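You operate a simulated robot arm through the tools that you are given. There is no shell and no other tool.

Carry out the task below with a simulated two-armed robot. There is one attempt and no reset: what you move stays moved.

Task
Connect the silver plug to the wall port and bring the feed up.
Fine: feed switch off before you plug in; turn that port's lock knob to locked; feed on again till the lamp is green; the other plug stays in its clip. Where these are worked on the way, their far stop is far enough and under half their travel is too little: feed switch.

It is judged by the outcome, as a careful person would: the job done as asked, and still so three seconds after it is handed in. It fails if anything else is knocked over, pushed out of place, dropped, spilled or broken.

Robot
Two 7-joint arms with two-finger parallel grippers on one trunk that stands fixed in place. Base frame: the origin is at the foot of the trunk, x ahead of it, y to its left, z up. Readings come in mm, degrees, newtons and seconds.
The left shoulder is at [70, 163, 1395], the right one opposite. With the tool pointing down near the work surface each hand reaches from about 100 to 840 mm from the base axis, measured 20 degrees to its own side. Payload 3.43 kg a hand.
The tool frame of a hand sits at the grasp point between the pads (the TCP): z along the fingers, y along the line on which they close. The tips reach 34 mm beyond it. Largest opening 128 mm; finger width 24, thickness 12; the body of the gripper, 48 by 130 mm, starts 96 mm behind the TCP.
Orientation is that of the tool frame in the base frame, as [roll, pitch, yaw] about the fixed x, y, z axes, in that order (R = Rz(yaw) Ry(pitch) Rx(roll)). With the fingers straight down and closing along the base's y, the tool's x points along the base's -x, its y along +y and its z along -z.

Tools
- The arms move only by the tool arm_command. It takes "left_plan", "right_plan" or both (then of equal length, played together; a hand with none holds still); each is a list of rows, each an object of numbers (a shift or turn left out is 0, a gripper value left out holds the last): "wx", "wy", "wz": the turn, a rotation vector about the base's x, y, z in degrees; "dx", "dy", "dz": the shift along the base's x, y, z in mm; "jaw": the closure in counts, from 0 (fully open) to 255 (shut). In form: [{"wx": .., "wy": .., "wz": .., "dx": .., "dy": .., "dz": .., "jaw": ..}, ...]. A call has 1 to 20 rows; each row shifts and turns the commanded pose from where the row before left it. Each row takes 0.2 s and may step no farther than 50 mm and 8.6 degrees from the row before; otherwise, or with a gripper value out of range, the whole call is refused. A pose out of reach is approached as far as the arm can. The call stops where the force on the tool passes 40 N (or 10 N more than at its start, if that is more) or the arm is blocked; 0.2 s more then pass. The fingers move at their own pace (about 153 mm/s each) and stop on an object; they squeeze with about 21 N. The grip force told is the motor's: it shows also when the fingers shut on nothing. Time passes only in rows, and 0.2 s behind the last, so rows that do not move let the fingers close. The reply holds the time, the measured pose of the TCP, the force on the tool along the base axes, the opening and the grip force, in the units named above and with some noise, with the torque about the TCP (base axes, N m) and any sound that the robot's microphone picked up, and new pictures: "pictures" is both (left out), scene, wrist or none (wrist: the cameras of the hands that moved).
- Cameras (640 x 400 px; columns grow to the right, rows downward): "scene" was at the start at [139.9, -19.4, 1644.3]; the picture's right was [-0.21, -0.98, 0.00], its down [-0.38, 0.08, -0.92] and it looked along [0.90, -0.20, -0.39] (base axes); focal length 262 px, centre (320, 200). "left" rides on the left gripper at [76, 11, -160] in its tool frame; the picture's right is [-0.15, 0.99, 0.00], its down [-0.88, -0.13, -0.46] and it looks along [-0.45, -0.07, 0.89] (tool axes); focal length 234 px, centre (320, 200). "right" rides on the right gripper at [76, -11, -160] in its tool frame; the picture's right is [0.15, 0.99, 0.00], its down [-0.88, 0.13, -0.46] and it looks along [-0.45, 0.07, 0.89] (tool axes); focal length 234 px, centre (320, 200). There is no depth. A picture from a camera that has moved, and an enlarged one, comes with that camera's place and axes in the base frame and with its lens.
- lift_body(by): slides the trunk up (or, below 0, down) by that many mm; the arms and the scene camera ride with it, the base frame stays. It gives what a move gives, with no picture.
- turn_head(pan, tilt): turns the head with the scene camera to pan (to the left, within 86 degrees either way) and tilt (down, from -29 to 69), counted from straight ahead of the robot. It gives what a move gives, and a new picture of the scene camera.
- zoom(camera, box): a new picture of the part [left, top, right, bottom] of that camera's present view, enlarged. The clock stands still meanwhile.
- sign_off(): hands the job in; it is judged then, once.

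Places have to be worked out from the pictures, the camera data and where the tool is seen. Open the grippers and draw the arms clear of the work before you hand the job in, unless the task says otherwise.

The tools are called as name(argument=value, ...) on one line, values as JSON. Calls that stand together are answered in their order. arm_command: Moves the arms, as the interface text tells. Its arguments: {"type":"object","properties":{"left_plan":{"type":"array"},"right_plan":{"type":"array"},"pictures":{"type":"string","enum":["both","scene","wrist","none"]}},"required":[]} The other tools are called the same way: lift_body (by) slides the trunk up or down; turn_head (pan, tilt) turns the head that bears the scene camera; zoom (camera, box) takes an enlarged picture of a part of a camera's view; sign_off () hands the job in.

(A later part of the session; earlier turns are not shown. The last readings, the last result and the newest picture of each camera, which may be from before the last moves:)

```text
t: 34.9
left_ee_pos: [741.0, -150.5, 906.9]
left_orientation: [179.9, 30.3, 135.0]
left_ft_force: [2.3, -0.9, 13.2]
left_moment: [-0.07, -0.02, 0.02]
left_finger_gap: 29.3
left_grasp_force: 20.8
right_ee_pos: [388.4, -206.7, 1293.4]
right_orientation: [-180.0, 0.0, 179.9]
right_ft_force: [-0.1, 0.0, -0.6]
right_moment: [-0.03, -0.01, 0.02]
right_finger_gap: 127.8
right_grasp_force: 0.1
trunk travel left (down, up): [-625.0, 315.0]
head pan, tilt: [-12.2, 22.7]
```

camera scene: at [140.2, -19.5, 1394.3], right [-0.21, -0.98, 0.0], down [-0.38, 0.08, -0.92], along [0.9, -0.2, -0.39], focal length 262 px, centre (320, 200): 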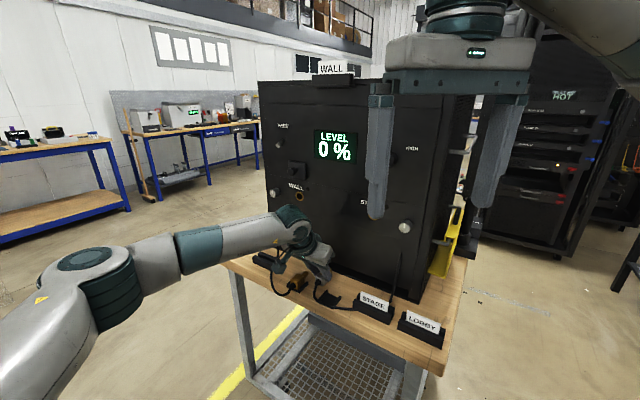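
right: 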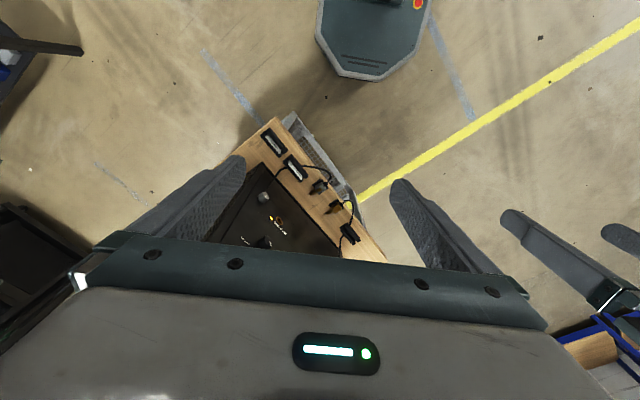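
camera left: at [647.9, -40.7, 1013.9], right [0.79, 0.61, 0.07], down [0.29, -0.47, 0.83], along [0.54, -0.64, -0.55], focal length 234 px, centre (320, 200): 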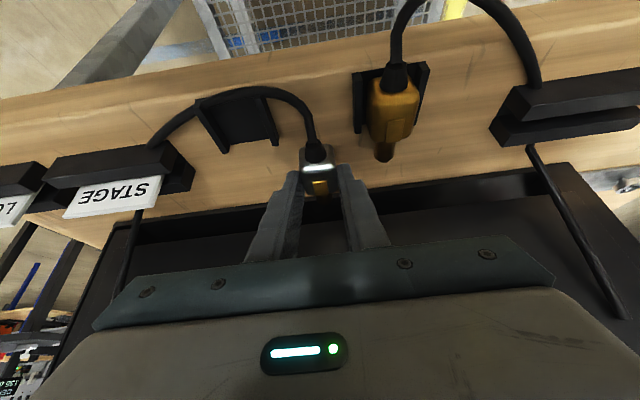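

It touched down (13 N, z≈907). I'll ease the force off, open the fingers slightly to release, and view the plug standing on the bench.

arm_command(left_plan=[{"dz": 1}, {"dz": 1}, {"jaw": 185}, {"jaw": 170}, {}, {}], pictures="wrist")

zoom(camera="left", box=[240, 80, 400, 220])

zoom(camera="scene", box=[290, 250, 350, 290])

```text
t: 36.3
left_ee_pos: [741.0, -149.6, 905.2]
left_orientation: [179.9, 30.1, 134.9]
left_ft_force: [-0.2, -0.2, 0.4]
left_moment: [0.0, -0.02, 0.01]
left_finger_gap: 42.6
left_grasp_force: 0.1
right_ee_pos: [389.3, -206.5, 1293.8]
right_orientation: [180.0, 0.0, -180.0]
right_ft_force: [1.2, 0.0, 0.4]
right_moment: [0.0, 0.02, -0.01]
right_finger_gap: 128.0
right_grasp_force: 0.1
trunk travel left (down, up): [-625.0, 315.0]
head pan, tilt: [-12.2, 22.7]
camera left: at [647.3, -39.8, 1005.3], right [0.79, 0.61, 0.07], down [0.29, -0.47, 0.83], along [0.54, -0.64, -0.55], focal length 234 px, centre (320, 200)
```

left: 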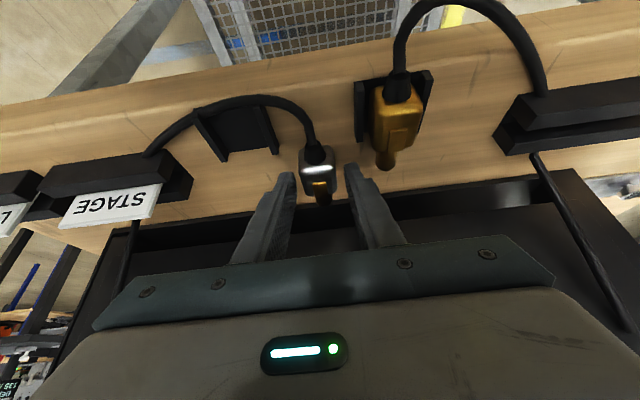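

```text
2.86 times, centred on (320, 150) of left
camera zoom: at [647.3, -39.8, 1005.3], right [0.79, 0.61, 0.07], down [0.29, -0.47, 0.83], along [0.54, -0.64, -0.55], focal length 669 px, centre (320, 343)
```

zoom: 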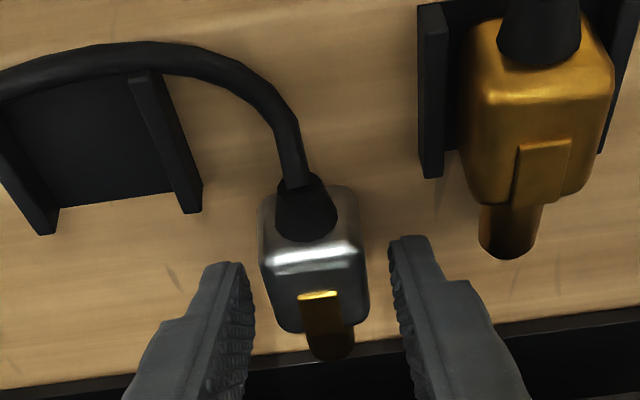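

```text
10.00 times, centred on (320, 270) of scene
camera zoom: at [139.7, -19.4, 1394.3], right [-0.21, -0.98, 0.0], down [-0.38, 0.08, -0.92], along [0.9, -0.2, -0.39], focal length 2616 px, centre (320, -500)
```

zoom: 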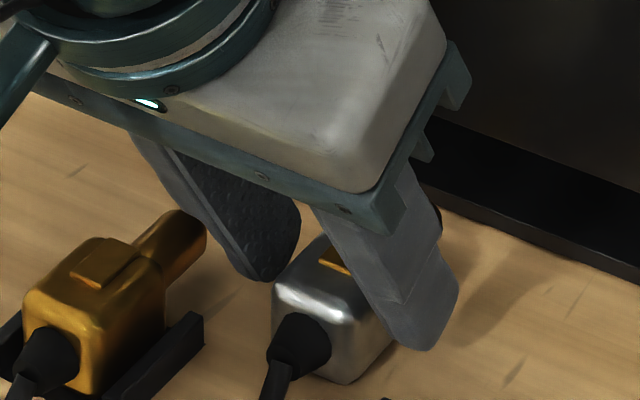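

The plug now stands upright on the bench at u≈417.5, body front about 42 mm out from the panel. I'll rise 50 mm and rotate the hand from 30° to 65° tilt for a deep, flatter grip from behind.

arm_command(left_plan=[{"dz": 10}, {"dz": 20}, {"dz": 20}, {"wx": -4.95, "wy": -4.95, "dx": -1.3, "dy": 1.2}, {"wx": -4.95, "wy": -4.95, "dx": -1.3, "dy": 1.2}, {"wx": -4.95, "wy": -4.95, "dx": -1.3, "dy": 1.2}, {"wx": -4.95, "wy": -4.95, "dx": -1.3, "dy": 1.2}, {"wx": -4.95, "wy": -4.95, "dx": -1.2, "dy": 1.3}], pictures="both")

zoom(camera="left", box=[240, 20, 400, 200])

zoom(camera="scene", box=[270, 240, 370, 310])

```text
t: 38.1
left_ee_pos: [735.4, -144.1, 955.5]
left_orientation: [-179.9, 65.2, 135.1]
left_ft_force: [-0.3, -0.3, 0.8]
left_moment: [0.01, -0.02, -0.01]
left_finger_gap: 42.7
left_grasp_force: 0.1
right_ee_pos: [389.8, -207.2, 1293.8]
right_orientation: [-179.9, 0.0, 179.9]
right_ft_force: [-0.2, 0.4, 0.1]
right_moment: [0.01, -0.02, -0.01]
right_finger_gap: 127.9
right_grasp_force: 0.1
trunk travel left (down, up): [-625.0, 315.0]
head pan, tilt: [-12.2, 22.7]
camera scene: at [140.3, -18.8, 1394.4], right [-0.21, -0.98, 0.0], down [-0.38, 0.08, -0.92], along [0.9, -0.2, -0.39], focal length 262 px, centre (320, 200)
camera left: at [619.0, -11.4, 953.8], right [0.74, 0.66, 0.13], down [-0.12, -0.06, 0.99], along [0.66, -0.75, 0.04], focal length 234 px, centre (320, 200)
```

scene: 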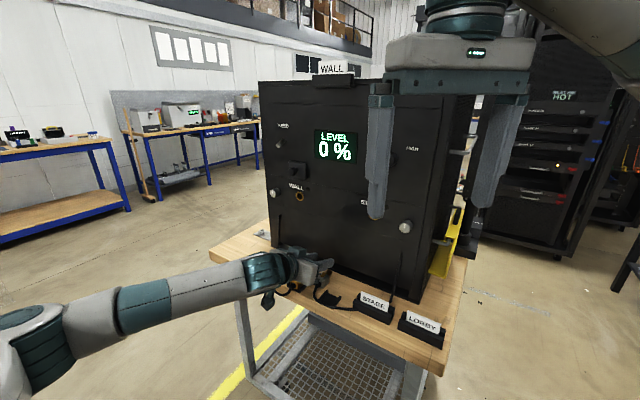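
left: 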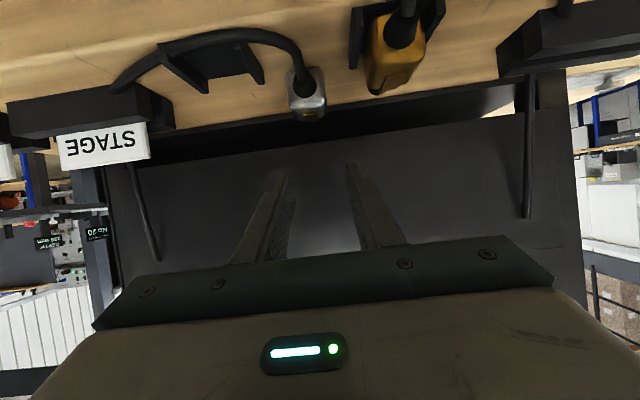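

```text
2.22 times, centred on (320, 110) of left
camera zoom: at [619.0, -11.4, 953.8], right [0.74, 0.66, 0.13], down [-0.12, -0.06, 0.99], along [0.66, -0.75, 0.04], focal length 520 px, centre (320, 400)
```

zoom: 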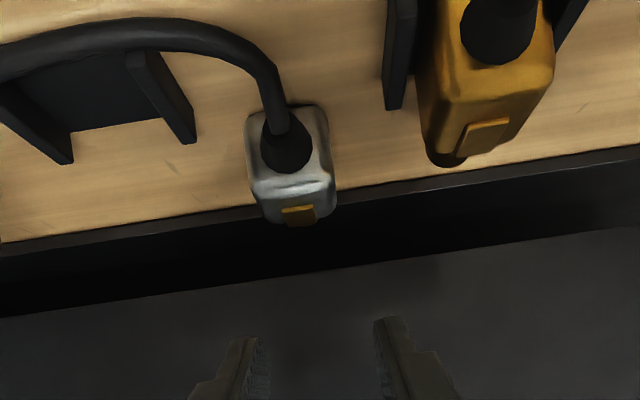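

```text
5.71 times, centred on (320, 275) of scene
camera zoom: at [140.3, -18.8, 1394.4], right [-0.21, -0.98, 0.0], down [-0.38, 0.08, -0.92], along [0.9, -0.2, -0.39], focal length 1495 px, centre (320, -229)
```

zoom: 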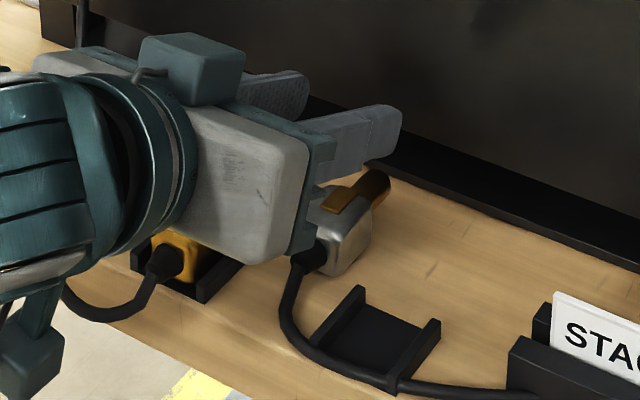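

The plug is upright at u≈417.5, aligned with the hand (u≈418). I'll descend to z≈898 and check clearance before the final few millimetres.

arm_command(left_plan=[{"dz": -15}, {"dz": -15}, {"dz": -15}, {"dz": -8}, {"dz": -5}], pictures="wrist")

zoom(camera="left", box=[240, 100, 400, 220])

zoom(camera="scene", box=[270, 240, 370, 310])

```text
t: 39.3
left_ee_pos: [734.3, -144.4, 896.8]
left_orientation: [-180.0, 65.1, 135.0]
left_ft_force: [-0.2, -0.2, -0.2]
left_moment: [0.03, -0.02, 0.0]
left_finger_gap: 42.5
left_grasp_force: 0.1
right_ee_pos: [390.4, -207.1, 1293.3]
right_orientation: [-180.0, 0.0, 179.9]
right_ft_force: [0.3, 0.4, -0.8]
right_moment: [0.01, 0.01, 0.0]
right_finger_gap: 127.7
right_grasp_force: 0.0
trunk travel left (down, up): [-625.0, 315.0]
head pan, tilt: [-12.2, 22.7]
camera left: at [618.9, -12.1, 895.3], right [0.74, 0.66, 0.13], down [-0.12, -0.06, 0.99], along [0.66, -0.75, 0.03], focal length 234 px, centre (320, 200)
```

left: 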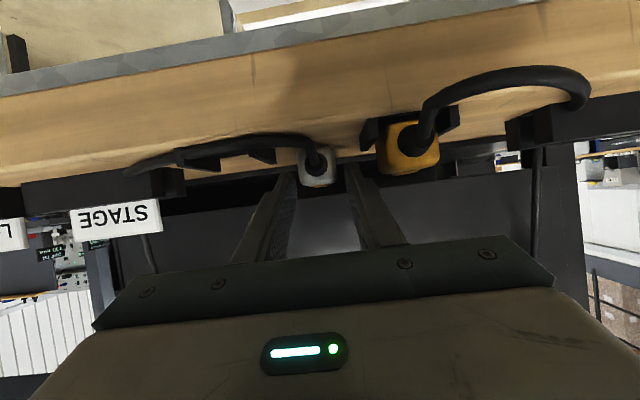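

```text
3.33 times, centred on (320, 160) of left
camera zoom: at [618.9, -12.1, 895.3], right [0.74, 0.66, 0.13], down [-0.12, -0.06, 0.99], along [0.66, -0.75, 0.03], focal length 781 px, centre (320, 333)
```

zoom: 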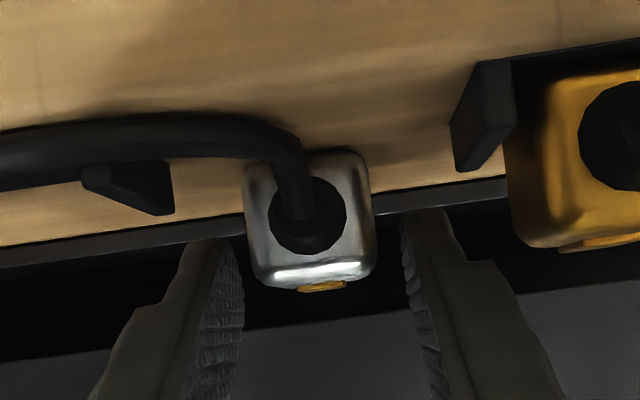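

```text
5.71 times, centred on (320, 275) of scene
camera zoom: at [139.9, -19.4, 1394.3], right [-0.21, -0.98, 0.0], down [-0.38, 0.08, -0.92], along [0.9, -0.2, -0.39], focal length 1495 px, centre (320, -229)
```

zoom: 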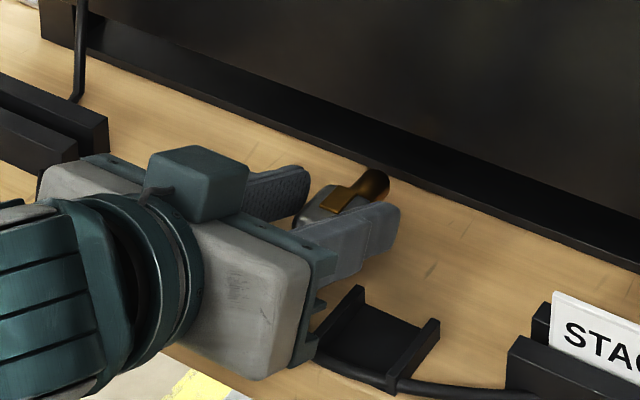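

The plug's rear face shows the body spanning z≈860–890 (axis ≈875) and well centred between the fingers. I'll lower the last 9 mm and close.

arm_command(left_plan=[{"dz": -4}, {"dz": -3}, {"dz": -2}, {}], pictures="none")

```text
t: 40.3
left_ee_pos: [735.2, -144.8, 888.0]
left_orientation: [-179.9, 65.1, 135.0]
left_ft_force: [0.1, 0.6, 0.7]
left_moment: [0.04, -0.02, 0.0]
left_finger_gap: 42.5
left_grasp_force: 0.2
right_ee_pos: [389.0, -208.1, 1293.3]
right_orientation: [-180.0, 0.0, -179.9]
right_ft_force: [-0.9, 0.0, -0.4]
right_moment: [-0.03, -0.01, 0.01]
right_finger_gap: 128.0
right_grasp_force: 0.1
trunk travel left (down, up): [-625.0, 315.0]
head pan, tilt: [-12.2, 22.7]
```

No contact force at z≈888, so the tips are just clear of the bench. I'll close on the plug body now.

arm_command(left_plan=[{"jaw": 185}, {"jaw": 200}, {"jaw": 255}, {}, {}], pictures="wrist")

zoom(camera="left", box=[240, 100, 400, 220])

zoom(camera="scene", box=[270, 240, 370, 310])

```text
t: 41.5
left_ee_pos: [735.5, -144.9, 889.0]
left_orientation: [180.0, 65.0, 135.1]
left_ft_force: [-0.5, -0.9, -0.3]
left_moment: [-0.02, 0.04, -0.02]
left_finger_gap: 29.5
left_grasp_force: 20.6
right_ee_pos: [390.2, -207.6, 1293.1]
right_orientation: [180.0, 0.0, -180.0]
right_ft_force: [-0.1, 0.4, 0.4]
right_moment: [0.03, 0.0, -0.01]
right_finger_gap: 128.0
right_grasp_force: 0.0
trunk travel left (down, up): [-625.0, 315.0]
head pan, tilt: [-12.2, 22.7]
camera left: at [618.9, -12.0, 886.7], right [0.74, 0.66, 0.13], down [-0.12, -0.06, 0.99], along [0.66, -0.75, 0.03], focal length 234 px, centre (320, 200)
```

left: 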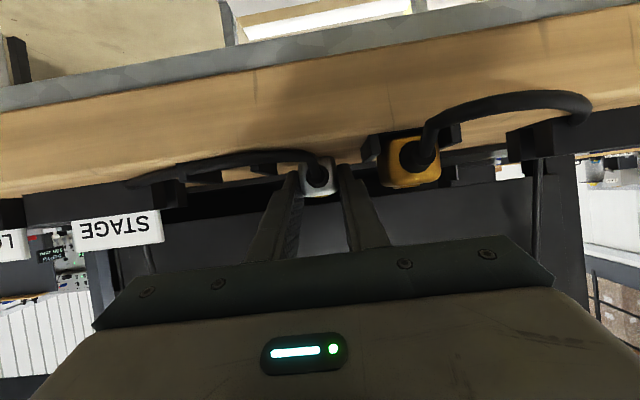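

```text
3.33 times, centred on (320, 160) of left
camera zoom: at [618.9, -12.0, 886.7], right [0.74, 0.66, 0.13], down [-0.12, -0.06, 0.99], along [0.66, -0.75, 0.03], focal length 781 px, centre (320, 333)
```

zoom: 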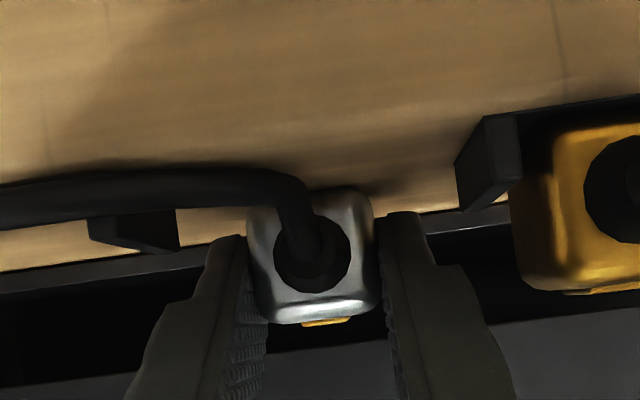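

```text
5.71 times, centred on (320, 275) of scene
camera zoom: at [139.9, -19.4, 1394.3], right [-0.21, -0.98, 0.0], down [-0.38, 0.08, -0.92], along [0.9, -0.2, -0.39], focal length 1495 px, centre (320, -229)
```

zoom: 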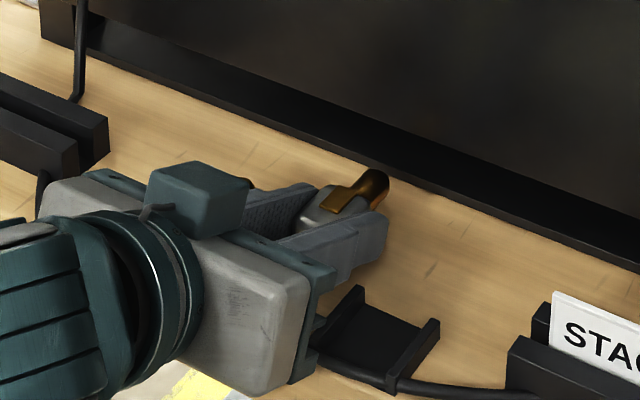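

Firm grip again (29.5 mm) with the plug's axis about 13 mm below the TCP. I'll lift straight up, then back away from the panel while rising.

arm_command(left_plan=[{"dz": 4}, {"dz": 8}, {"dz": 12}, {"dx": -5, "dy": 5, "dz": 15}, {"dx": -8, "dy": 8, "dz": 18}, {"dx": -9, "dy": 9, "dz": 20}, {"dx": -9, "dy": 9, "dz": 20}, {"dx": -9, "dy": 9, "dz": 20}], pictures="both")

zoom(camera="left", box=[240, 100, 400, 220])

zoom(camera="scene", box=[260, 210, 360, 310])

```text
t: 43.3
left_ee_pos: [695.5, -105.8, 1005.5]
left_orientation: [180.0, 65.0, 135.0]
left_ft_force: [-0.1, -0.3, -1.5]
left_moment: [0.06, 0.04, -0.01]
left_finger_gap: 29.4
left_grasp_force: 20.5
right_ee_pos: [388.1, -207.0, 1293.4]
right_orientation: [-180.0, 0.0, -180.0]
right_ft_force: [-0.2, -0.2, -0.2]
right_moment: [-0.03, 0.0, 0.01]
right_finger_gap: 128.0
right_grasp_force: 0.0
trunk travel left (down, up): [-625.0, 315.0]
head pan, tilt: [-12.2, 22.7]
camera scene: at [139.4, -19.1, 1394.4], right [-0.21, -0.98, 0.0], down [-0.38, 0.08, -0.92], along [0.9, -0.2, -0.39], focal length 262 px, centre (320, 200)
camera left: at [578.4, 28.2, 1004.5], right [0.74, 0.66, 0.13], down [-0.12, -0.06, 0.99], along [0.66, -0.75, 0.03], focal length 234 px, centre (320, 200)
```

scene: 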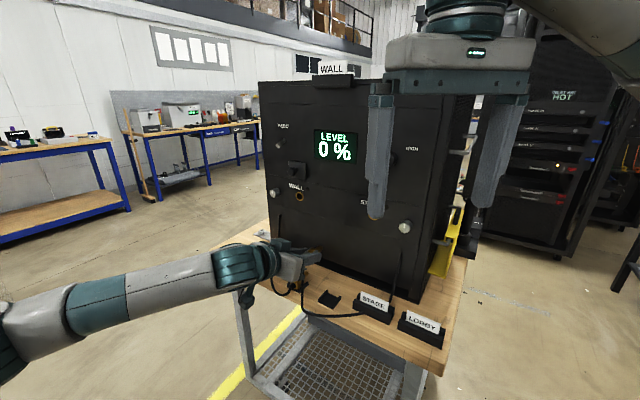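
left: 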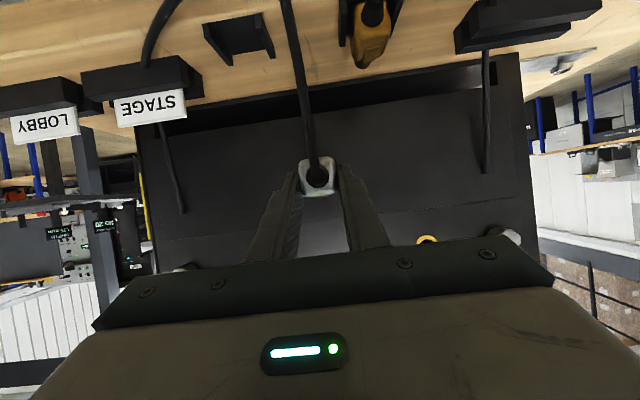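

```text
3.33 times, centred on (320, 160) of left
camera zoom: at [578.4, 28.2, 1004.5], right [0.74, 0.66, 0.13], down [-0.12, -0.06, 0.99], along [0.66, -0.75, 0.03], focal length 781 px, centre (320, 333)
```

zoom: 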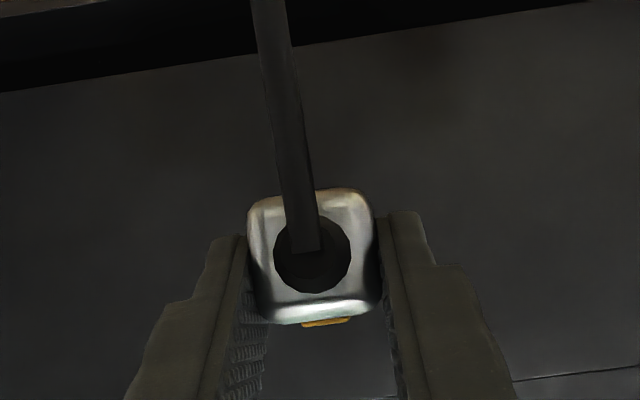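

```text
4.00 times, centred on (310, 260) of scene
camera zoom: at [139.4, -19.1, 1394.4], right [-0.21, -0.98, 0.0], down [-0.38, 0.08, -0.92], along [0.9, -0.2, -0.39], focal length 1046 px, centre (360, -40)
```

zoom: 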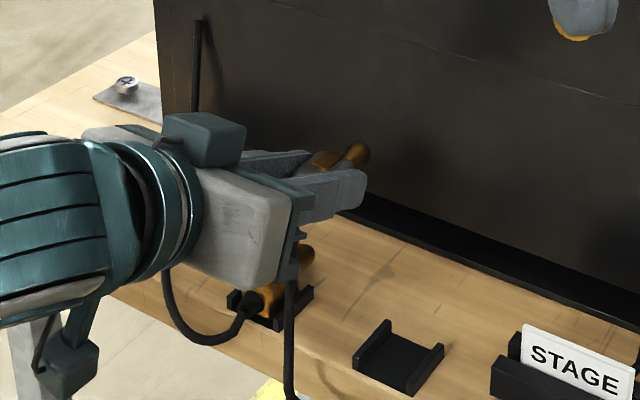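

The plug is held solidly; pin end sits ≈60 mm ahead of the TCP. I'll carry it to 60 mm in front of the WALL port at axis height 1095.

arm_command(left_plan=[{"dx": 6, "dy": 4.6, "dz": 8}, {"dx": 12, "dy": 9.2, "dz": 13}, {"dx": 13, "dy": 10, "dz": 14}, {"dx": 13.5, "dy": 10.3, "dz": 14}, {"dx": 13.5, "dy": 10.3, "dz": 14}, {"dx": 13.5, "dy": 10.3, "dz": 14}, {"dx": 13.5, "dy": 10.3, "dz": 13}, {"dx": 13.4, "dy": 10.3, "dz": 12.5}], pictures="both")

zoom(camera="left", box=[240, 120, 400, 240])

zoom(camera="scene", box=[260, 160, 350, 220])

```text
t: 45.1
left_ee_pos: [793.7, -28.0, 1108.3]
left_orientation: [180.0, 65.0, 135.1]
left_ft_force: [-0.3, -0.2, -1.8]
left_moment: [0.03, 0.05, 0.02]
left_finger_gap: 29.3
left_grasp_force: 20.8
right_ee_pos: [389.8, -206.2, 1293.0]
right_orientation: [-179.9, 0.1, 180.0]
right_ft_force: [0.0, 0.3, 0.5]
right_moment: [0.01, 0.0, 0.0]
right_finger_gap: 128.3
right_grasp_force: 0.1
trunk travel left (down, up): [-625.0, 315.0]
head pan, tilt: [-12.2, 22.7]
camera scene: at [140.1, -19.2, 1394.3], right [-0.21, -0.98, 0.0], down [-0.38, 0.08, -0.92], along [0.9, -0.2, -0.39], focal length 262 px, centre (320, 200)
camera left: at [678.6, 104.0, 1106.1], right [0.74, 0.66, 0.13], down [-0.12, -0.06, 0.99], along [0.66, -0.75, 0.03], focal length 234 px, centre (320, 200)
```

scene: 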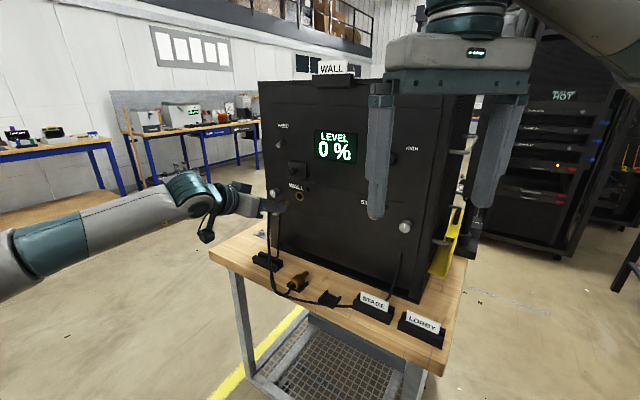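
left: 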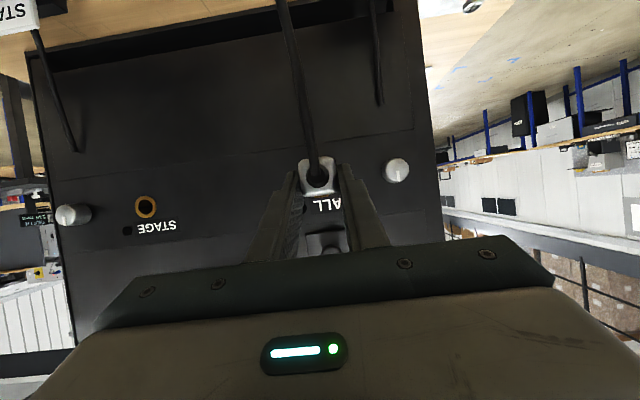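

```text
3.33 times, centred on (320, 180) of left
camera zoom: at [678.6, 104.0, 1106.1], right [0.74, 0.66, 0.13], down [-0.12, -0.06, 0.99], along [0.66, -0.75, 0.03], focal length 781 px, centre (320, 267)
```

zoom: 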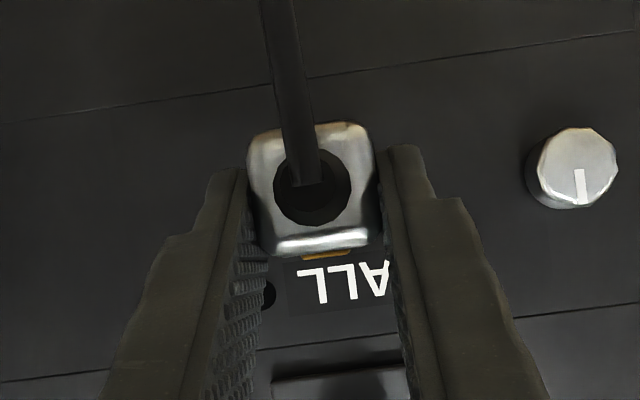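

```text
6.67 times, centred on (305, 190) of scene
camera zoom: at [140.1, -19.2, 1394.3], right [-0.21, -0.98, 0.0], down [-0.38, 0.08, -0.92], along [0.9, -0.2, -0.39], focal length 1744 px, centre (420, 267)
```

zoom: 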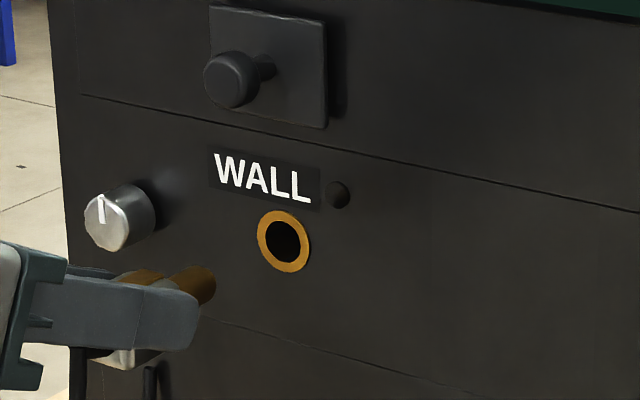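

The scene view shows pin and port with the same offset from predictions, so they're closely aligned. I'll advance 45 mm along the insertion line and recheck at close range.

arm_command(left_plan=[{"dx": 6.4, "dy": -6.8}, {"dx": 6.4, "dy": -6.8}, {"dx": 6.4, "dy": -6.5}, {"dx": 6.4, "dy": -6.4}, {"dx": 6.2, "dy": -6.3}], pictures="none")

zoom(camera="scene", box=[280, 175, 325, 205])

zoom(camera="left", box=[240, 120, 400, 240])

```text
t: 46.3
left_ee_pos: [825.5, -62.9, 1107.8]
left_orientation: [-179.9, 65.1, 135.1]
left_ft_force: [0.8, -0.6, -0.8]
left_moment: [0.05, -0.01, -0.01]
left_finger_gap: 29.2
left_grasp_force: 21.0
right_ee_pos: [389.7, -207.0, 1292.2]
right_orientation: [-179.9, 0.0, -180.0]
right_ft_force: [-0.8, -0.3, 0.6]
right_moment: [0.0, 0.02, -0.02]
right_finger_gap: 128.1
right_grasp_force: 0.1
trunk travel left (down, up): [-625.0, 315.0]
head pan, tilt: [-12.2, 22.7]
```

```text
13.33 times, centred on (302, 190) of scene
camera zoom: at [140.3, -19.8, 1394.3], right [-0.21, -0.98, 0.0], down [-0.38, 0.08, -0.92], along [0.9, -0.2, -0.39], focal length 3488 px, centre (553, 333)
```

zoom: 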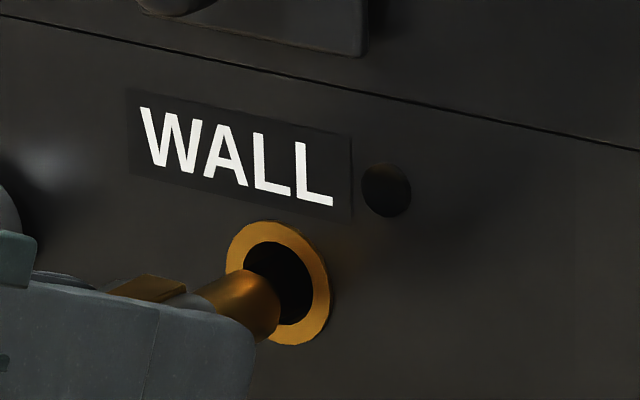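

```text
3.33 times, centred on (320, 180) of left
camera zoom: at [709.5, 69.8, 1105.6], right [0.74, 0.66, 0.13], down [-0.12, -0.06, 0.99], along [0.66, -0.75, 0.03], focal length 781 px, centre (320, 267)
```

zoom: 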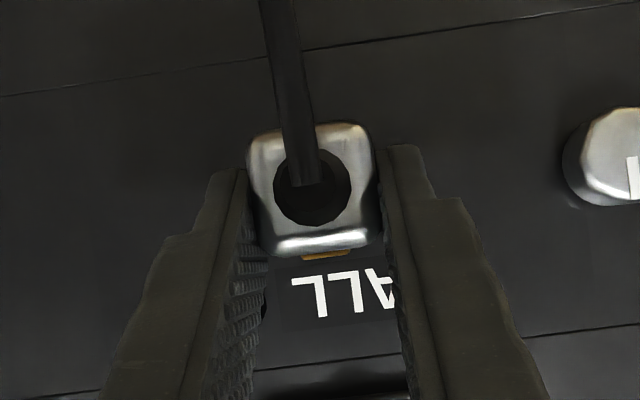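

Close-up shows the pin just short of the bore, its axis about 1.3 mm low/right in the image. I'll correct by +1 mm z and +0.9 mm along the panel, then advance 9 mm slowly.

arm_command(left_plan=[{"dx": 0.65, "dy": 0.65, "dz": 1.0}, {"dx": 1.4, "dy": -1.4}, {"dx": 1.4, "dy": -1.4}, {"dx": 1.4, "dy": -1.4}, {"dx": 1.4, "dy": -1.4}], pictures="none")

zoom(camera="scene", box=[280, 175, 325, 205])

```text
t: 47.5
left_ee_pos: [831.1, -67.0, 1108.6]
left_orientation: [179.9, 64.9, 135.1]
left_ft_force: [-0.2, -0.6, -0.4]
left_moment: [0.04, 0.01, -0.01]
left_finger_gap: 29.2
left_grasp_force: 21.2
right_ee_pos: [389.6, -207.4, 1292.8]
right_orientation: [-179.9, 0.0, 179.9]
right_ft_force: [-0.5, 0.1, -0.5]
right_moment: [0.03, -0.01, 0.0]
right_finger_gap: 128.2
right_grasp_force: 0.1
trunk travel left (down, up): [-625.0, 315.0]
head pan, tilt: [-12.2, 22.7]
```

```text
13.33 times, centred on (302, 190) of scene
camera zoom: at [140.1, -19.5, 1394.3], right [-0.21, -0.98, 0.0], down [-0.38, 0.08, -0.92], along [0.9, -0.2, -0.39], focal length 3488 px, centre (553, 333)
```

zoom: 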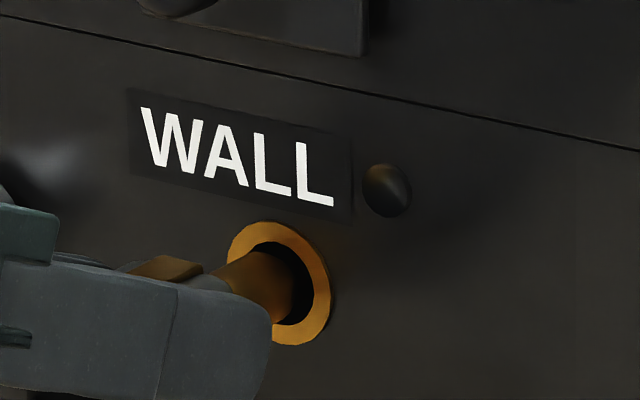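

The pin is entering the bore without contact force. I'll keep advancing 12 mm in 2 mm steps and watch the force.

arm_command(left_plan=[{"dx": 1.4, "dy": -1.4}, {"dx": 1.4, "dy": -1.4}, {"dx": 1.4, "dy": -1.4}, {"dx": 1.4, "dy": -1.4}, {"dx": 1.4, "dy": -1.4}, {"dx": 1.4, "dy": -1.4}], pictures="none")

zoom(camera="scene", box=[280, 175, 325, 205])

```text
t: 48.9
left_ee_pos: [839.2, -75.4, 1109.9]
left_orientation: [-180.0, 64.9, 135.0]
left_ft_force: [-0.8, 0.6, -1.2]
left_moment: [0.02, 0.03, 0.0]
left_finger_gap: 29.4
left_grasp_force: 20.9
right_ee_pos: [388.6, -206.7, 1291.8]
right_orientation: [-180.0, 0.0, -180.0]
right_ft_force: [-0.3, 0.2, 0.1]
right_moment: [-0.03, 0.02, 0.0]
right_finger_gap: 128.0
right_grasp_force: 0.0
trunk travel left (down, up): [-625.0, 315.0]
head pan, tilt: [-12.2, 22.7]
```

```text
13.33 times, centred on (302, 190) of scene
camera zoom: at [140.2, -19.5, 1394.3], right [-0.21, -0.98, 0.0], down [-0.38, 0.08, -0.92], along [0.9, -0.2, -0.39], focal length 3488 px, centre (553, 333)
```

zoom: 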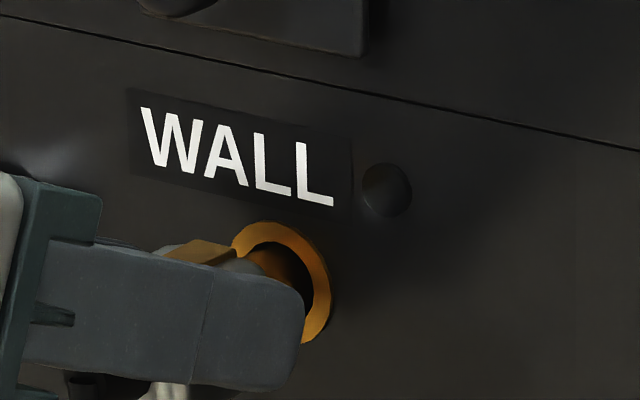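

Still force-free with the pin inside the bore; about 12 mm remain. I'll go on in 2 mm steps until the body seats.

arm_command(left_plan=[{"dx": 1.4, "dy": -1.4}, {"dx": 1.4, "dy": -1.4}, {"dx": 1.4, "dy": -1.4}, {"dx": 1.4, "dy": -1.4}, {"dx": 0.7, "dy": -0.7}], pictures="none")

zoom(camera="scene", box=[280, 175, 325, 205])

zoom(camera="left", box=[240, 120, 400, 240])

```text
t: 50.1
left_ee_pos: [847.3, -83.3, 1108.9]
left_orientation: [-179.9, 65.0, 135.0]
left_ft_force: [0.5, 0.7, -1.0]
left_moment: [0.08, 0.03, 0.01]
left_finger_gap: 29.6
left_grasp_force: 21.2
right_ee_pos: [389.3, -205.8, 1293.2]
right_orientation: [180.0, 0.0, 179.9]
right_ft_force: [0.7, 0.0, 0.0]
right_moment: [-0.02, 0.0, 0.01]
right_finger_gap: 128.0
right_grasp_force: 0.1
trunk travel left (down, up): [-625.0, 315.0]
head pan, tilt: [-12.2, 22.7]
```

```text
13.33 times, centred on (302, 190) of scene
camera zoom: at [140.1, -19.4, 1394.3], right [-0.21, -0.98, 0.0], down [-0.38, 0.08, -0.92], along [0.9, -0.2, -0.39], focal length 3488 px, centre (553, 333)
```

zoom: 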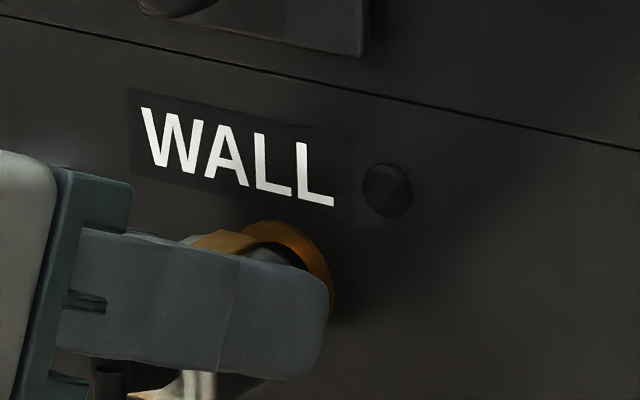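

```text
3.33 times, centred on (320, 180) of left
camera zoom: at [730.5, 50.7, 1106.6], right [0.74, 0.66, 0.13], down [-0.12, -0.06, 0.99], along [0.66, -0.75, 0.03], focal length 781 px, centre (320, 267)
```

zoom: 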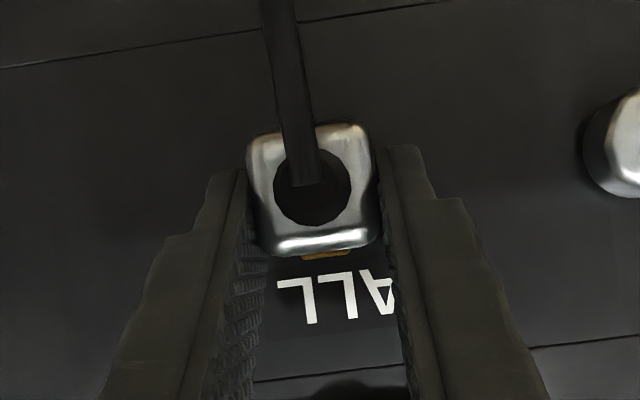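

Still no resistance; the body front is near the ring. I'll continue in 1 mm steps, watching for the seating force.

arm_command(left_plan=[{"dx": 0.7, "dy": -0.7}, {"dx": 0.7, "dy": -0.7}, {"dx": 0.7, "dy": -0.7}, {"dx": 0.7, "dy": -0.7}], pictures="none")

zoom(camera="scene", box=[280, 175, 325, 205])

```text
t: 51.1
left_ee_pos: [850.1, -85.9, 1108.0]
left_orientation: [180.0, 65.0, 135.1]
left_ft_force: [1.1, 0.4, -0.1]
left_moment: [0.04, 0.01, 0.02]
left_finger_gap: 29.4
left_grasp_force: 20.9
right_ee_pos: [389.2, -207.8, 1293.4]
right_orientation: [-179.9, 0.0, 180.0]
right_ft_force: [0.2, 0.8, -0.1]
right_moment: [-0.03, -0.01, 0.0]
right_finger_gap: 128.1
right_grasp_force: 0.1
trunk travel left (down, up): [-625.0, 315.0]
head pan, tilt: [-12.2, 22.7]
```

```text
13.33 times, centred on (302, 190) of scene
camera zoom: at [140.1, -19.5, 1394.3], right [-0.21, -0.98, 0.0], down [-0.38, 0.08, -0.92], along [0.9, -0.2, -0.39], focal length 3488 px, centre (553, 333)
```

zoom: 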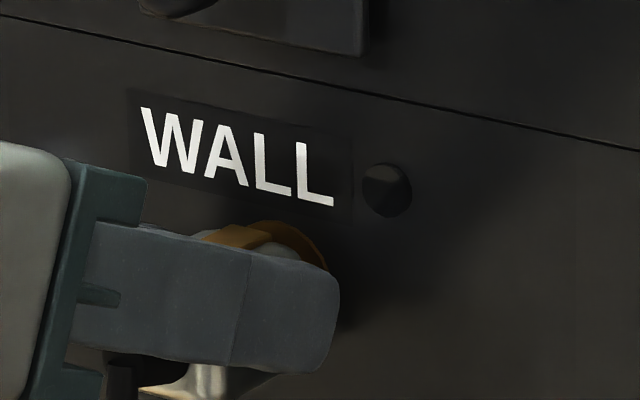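

Still free-running; TCP is 41 mm out, finger tips about 5 mm from the panel. I'll advance 3 mm more in 1 mm steps.

arm_command(left_plan=[{"dx": 0.7, "dy": -0.7}, {"dx": 0.7, "dy": -0.7}, {"dx": 0.7, "dy": -0.7}], pictures="none")

zoom(camera="scene", box=[280, 175, 325, 205])

zoom(camera="left", box=[240, 120, 400, 240])

```text
t: 51.9
left_ee_pos: [851.4, -87.0, 1109.6]
left_orientation: [179.9, 65.0, 135.1]
left_ft_force: [-3.1, 2.0, -1.7]
left_moment: [0.08, 0.1, -0.03]
left_finger_gap: 29.5
left_grasp_force: 21.0
right_ee_pos: [388.1, -206.7, 1293.6]
right_orientation: [-180.0, 0.0, -180.0]
right_ft_force: [0.6, -0.1, -1.0]
right_moment: [-0.01, 0.01, 0.04]
right_finger_gap: 128.0
right_grasp_force: 0.1
trunk travel left (down, up): [-625.0, 315.0]
head pan, tilt: [-12.2, 22.7]
```

```text
13.33 times, centred on (302, 190) of scene
camera zoom: at [139.8, -19.1, 1394.3], right [-0.21, -0.98, 0.0], down [-0.38, 0.08, -0.92], along [0.9, -0.2, -0.39], focal length 3488 px, centre (553, 333)
```

zoom: 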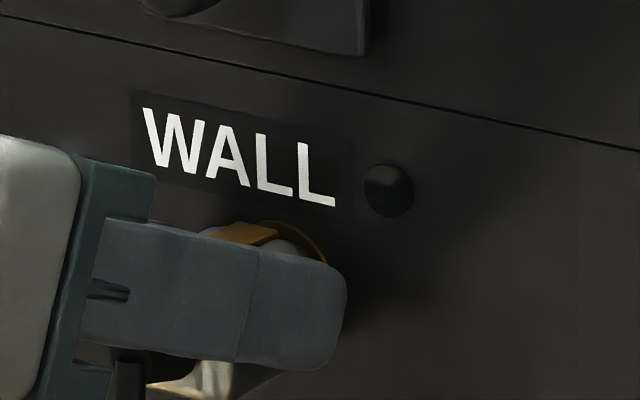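

```text
3.33 times, centred on (320, 180) of left
camera zoom: at [734.8, 46.4, 1106.7], right [0.74, 0.66, 0.13], down [-0.12, -0.06, 0.99], along [0.66, -0.75, 0.03], focal length 781 px, centre (320, 267)
```

zoom: 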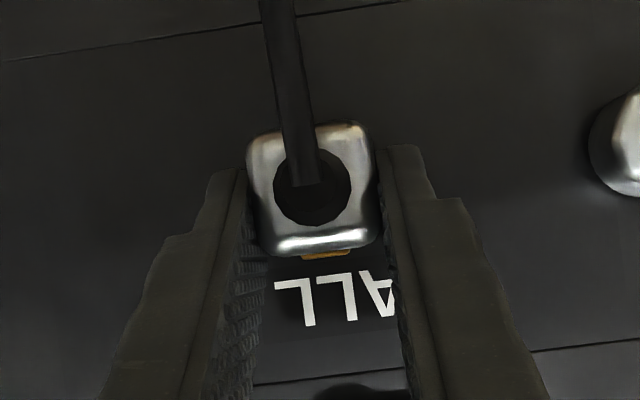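

A first reaction of ~3.7 N appears, so the plug is starting to seat. I'll press 1 mm at a time a bit further to make sure it bottoms.

arm_command(left_plan=[{"dx": 0.7, "dy": -0.7}, {"dx": 0.7, "dy": -0.7}], pictures="none")

zoom(camera="scene", box=[280, 175, 325, 205])

```text
t: 52.5
left_ee_pos: [851.6, -87.4, 1108.2]
left_orientation: [180.0, 64.9, 134.9]
left_ft_force: [-6.1, 4.3, -2.9]
left_moment: [0.22, 0.26, -0.08]
left_finger_gap: 29.5
left_grasp_force: 21.2
right_ee_pos: [389.6, -205.7, 1292.8]
right_orientation: [180.0, 0.0, -180.0]
right_ft_force: [0.5, 0.1, 0.5]
right_moment: [0.0, 0.03, 0.0]
right_finger_gap: 128.1
right_grasp_force: 0.0
trunk travel left (down, up): [-625.0, 315.0]
head pan, tilt: [-12.2, 22.7]
```

```text
13.33 times, centred on (302, 190) of scene
camera zoom: at [139.5, -18.8, 1394.3], right [-0.21, -0.98, 0.0], down [-0.38, 0.08, -0.92], along [0.9, -0.2, -0.39], focal length 3488 px, centre (553, 333)
```

zoom: 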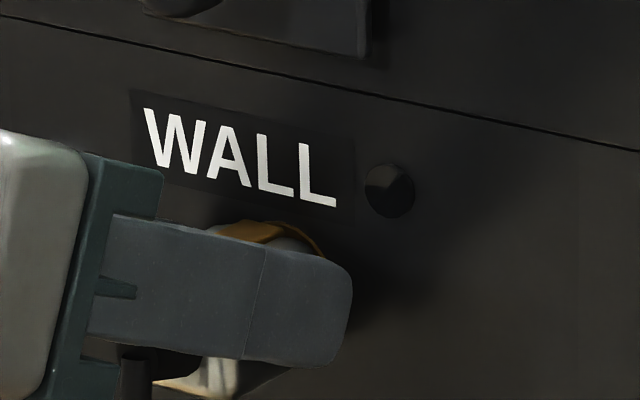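

Axial force is now ~7.5 N. I'll press 2 mm more to tell a hard seat from sliding friction.

arm_command(left_plan=[{"dx": 0.7, "dy": -0.7}, {"dx": 0.7, "dy": -0.7}, {}], pictures="none")

zoom(camera="scene", box=[280, 175, 325, 205])

zoom(camera="left", box=[240, 120, 400, 240])

```text
t: 53.3
left_ee_pos: [852.7, -87.6, 1108.7]
left_orientation: [-180.0, 65.0, 135.0]
left_ft_force: [-13.5, 8.8, -5.3]
left_moment: [0.3, 0.34, -0.14]
left_finger_gap: 29.6
left_grasp_force: 21.1
right_ee_pos: [387.8, -206.2, 1293.4]
right_orientation: [-180.0, 0.0, 180.0]
right_ft_force: [-0.5, 0.1, -0.5]
right_moment: [0.0, -0.03, -0.04]
right_finger_gap: 128.0
right_grasp_force: 0.0
trunk travel left (down, up): [-625.0, 315.0]
head pan, tilt: [-12.2, 22.7]
```

```text
13.33 times, centred on (302, 190) of scene
camera zoom: at [138.6, -17.8, 1394.5], right [-0.21, -0.98, 0.0], down [-0.38, 0.08, -0.92], along [0.9, -0.2, -0.38], focal length 3488 px, centre (553, 333)
```

zoom: 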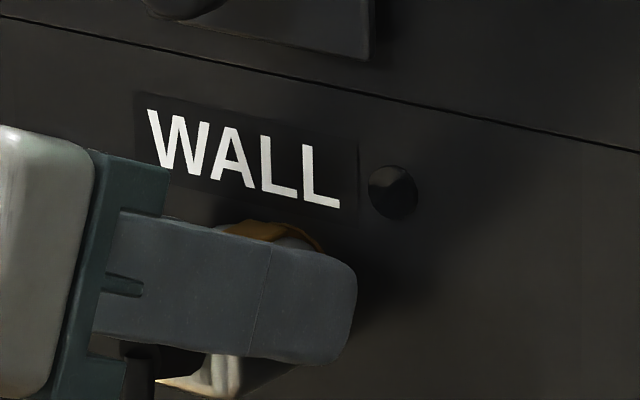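

```text
3.33 times, centred on (320, 180) of left
camera zoom: at [736.7, 44.7, 1107.3], right [0.74, 0.66, 0.13], down [-0.12, -0.06, 0.99], along [0.66, -0.75, 0.03], focal length 781 px, centre (320, 267)
```

zoom: 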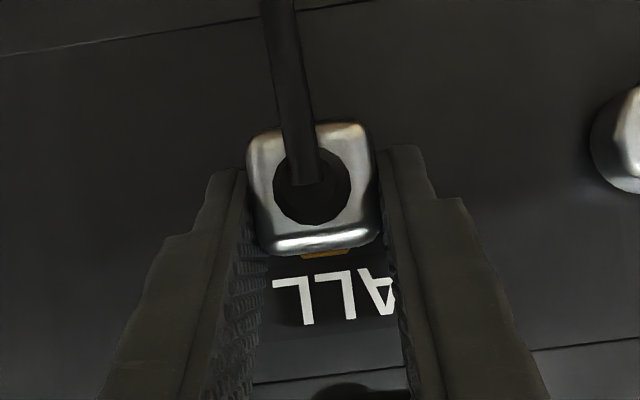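

Axial force rose steadily to ~16 N with no further motion, so something has bottomed. I'll zoom tightly on the interface to see whether it's the plug body or the fingertips.

zoom(camera="scene", box=[288, 184, 312, 200])

zoom(camera="left", box=[295, 150, 355, 200])

```text
16.00 times, centred on (300, 192) of scene
camera zoom: at [138.6, -17.8, 1394.5], right [-0.21, -0.98, 0.0], down [-0.38, 0.08, -0.92], along [0.9, -0.2, -0.38], focal length 4185 px, centre (640, 328)
```

zoom: 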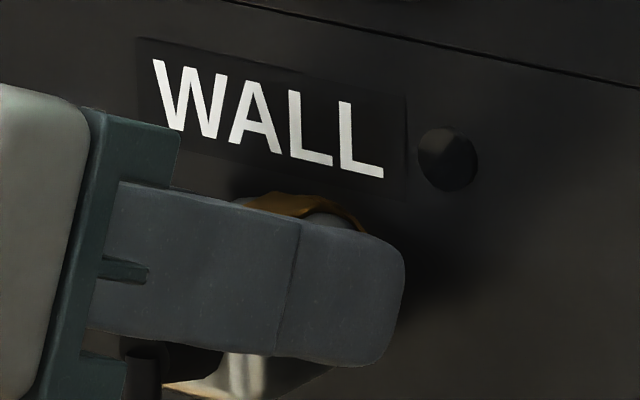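

```text
8.00 times, centred on (325, 175) of left
camera zoom: at [736.7, 44.7, 1107.3], right [0.74, 0.66, 0.13], down [-0.12, -0.06, 0.99], along [0.66, -0.75, 0.03], focal length 1873 px, centre (280, 400)
```

zoom: 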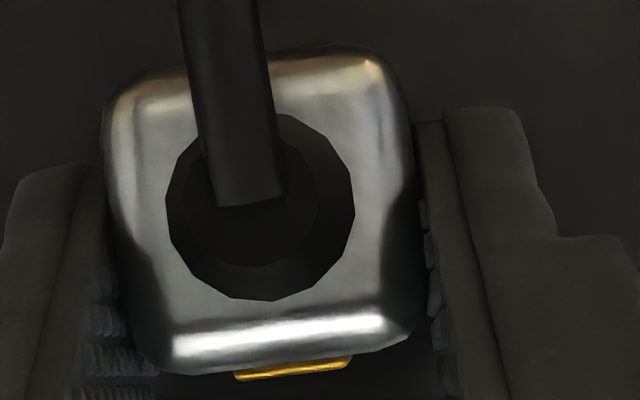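

The body front appears up against the ring. I'll relax the push by ~3.5 mm of command, release the plug, and then back off to inspect how deep it sits.

arm_command(left_plan=[{"dx": -1.25, "dy": 1.25}, {"dx": -1.2, "dy": 1.2}, {}, {"jaw": 190}, {"jaw": 165}, {}], pictures="none")

zoom(camera="scene", box=[280, 175, 325, 205])

zoom(camera="left", box=[240, 120, 400, 240])

```text
t: 54.7
left_ee_pos: [851.4, -87.4, 1109.5]
left_orientation: [-180.0, 65.0, 135.0]
left_ft_force: [0.6, -0.4, 0.8]
left_moment: [-0.02, 0.0, -0.04]
left_finger_gap: 45.1
left_grasp_force: 0.0
right_ee_pos: [389.9, -207.3, 1293.2]
right_orientation: [179.9, 0.0, 179.9]
right_ft_force: [-0.3, 0.5, -0.3]
right_moment: [0.01, 0.01, 0.0]
right_finger_gap: 127.7
right_grasp_force: 0.1
trunk travel left (down, up): [-625.0, 315.0]
head pan, tilt: [-12.2, 22.7]
```

```text
13.33 times, centred on (302, 190) of scene
camera zoom: at [139.8, -19.4, 1394.4], right [-0.21, -0.98, 0.0], down [-0.38, 0.08, -0.92], along [0.9, -0.2, -0.39], focal length 3488 px, centre (553, 333)
```

zoom: 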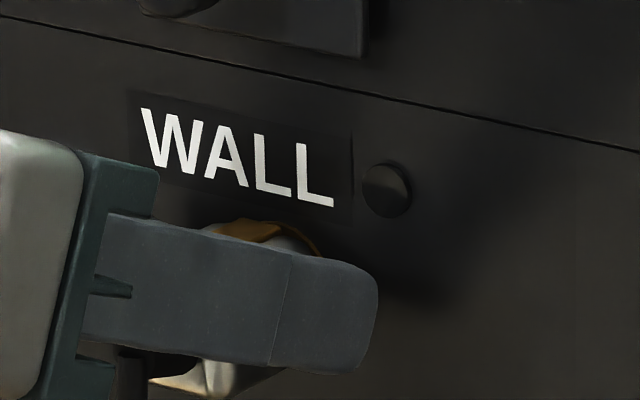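

```text
3.33 times, centred on (320, 180) of left
camera zoom: at [735.3, 45.4, 1107.3], right [0.74, 0.66, 0.13], down [-0.12, -0.06, 0.99], along [0.66, -0.75, 0.03], focal length 781 px, centre (320, 267)
```

zoom: 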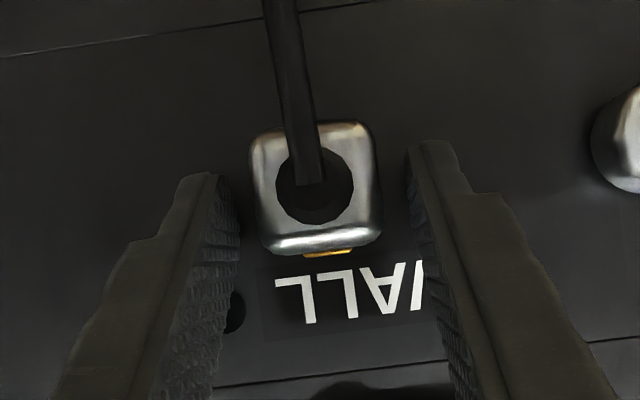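

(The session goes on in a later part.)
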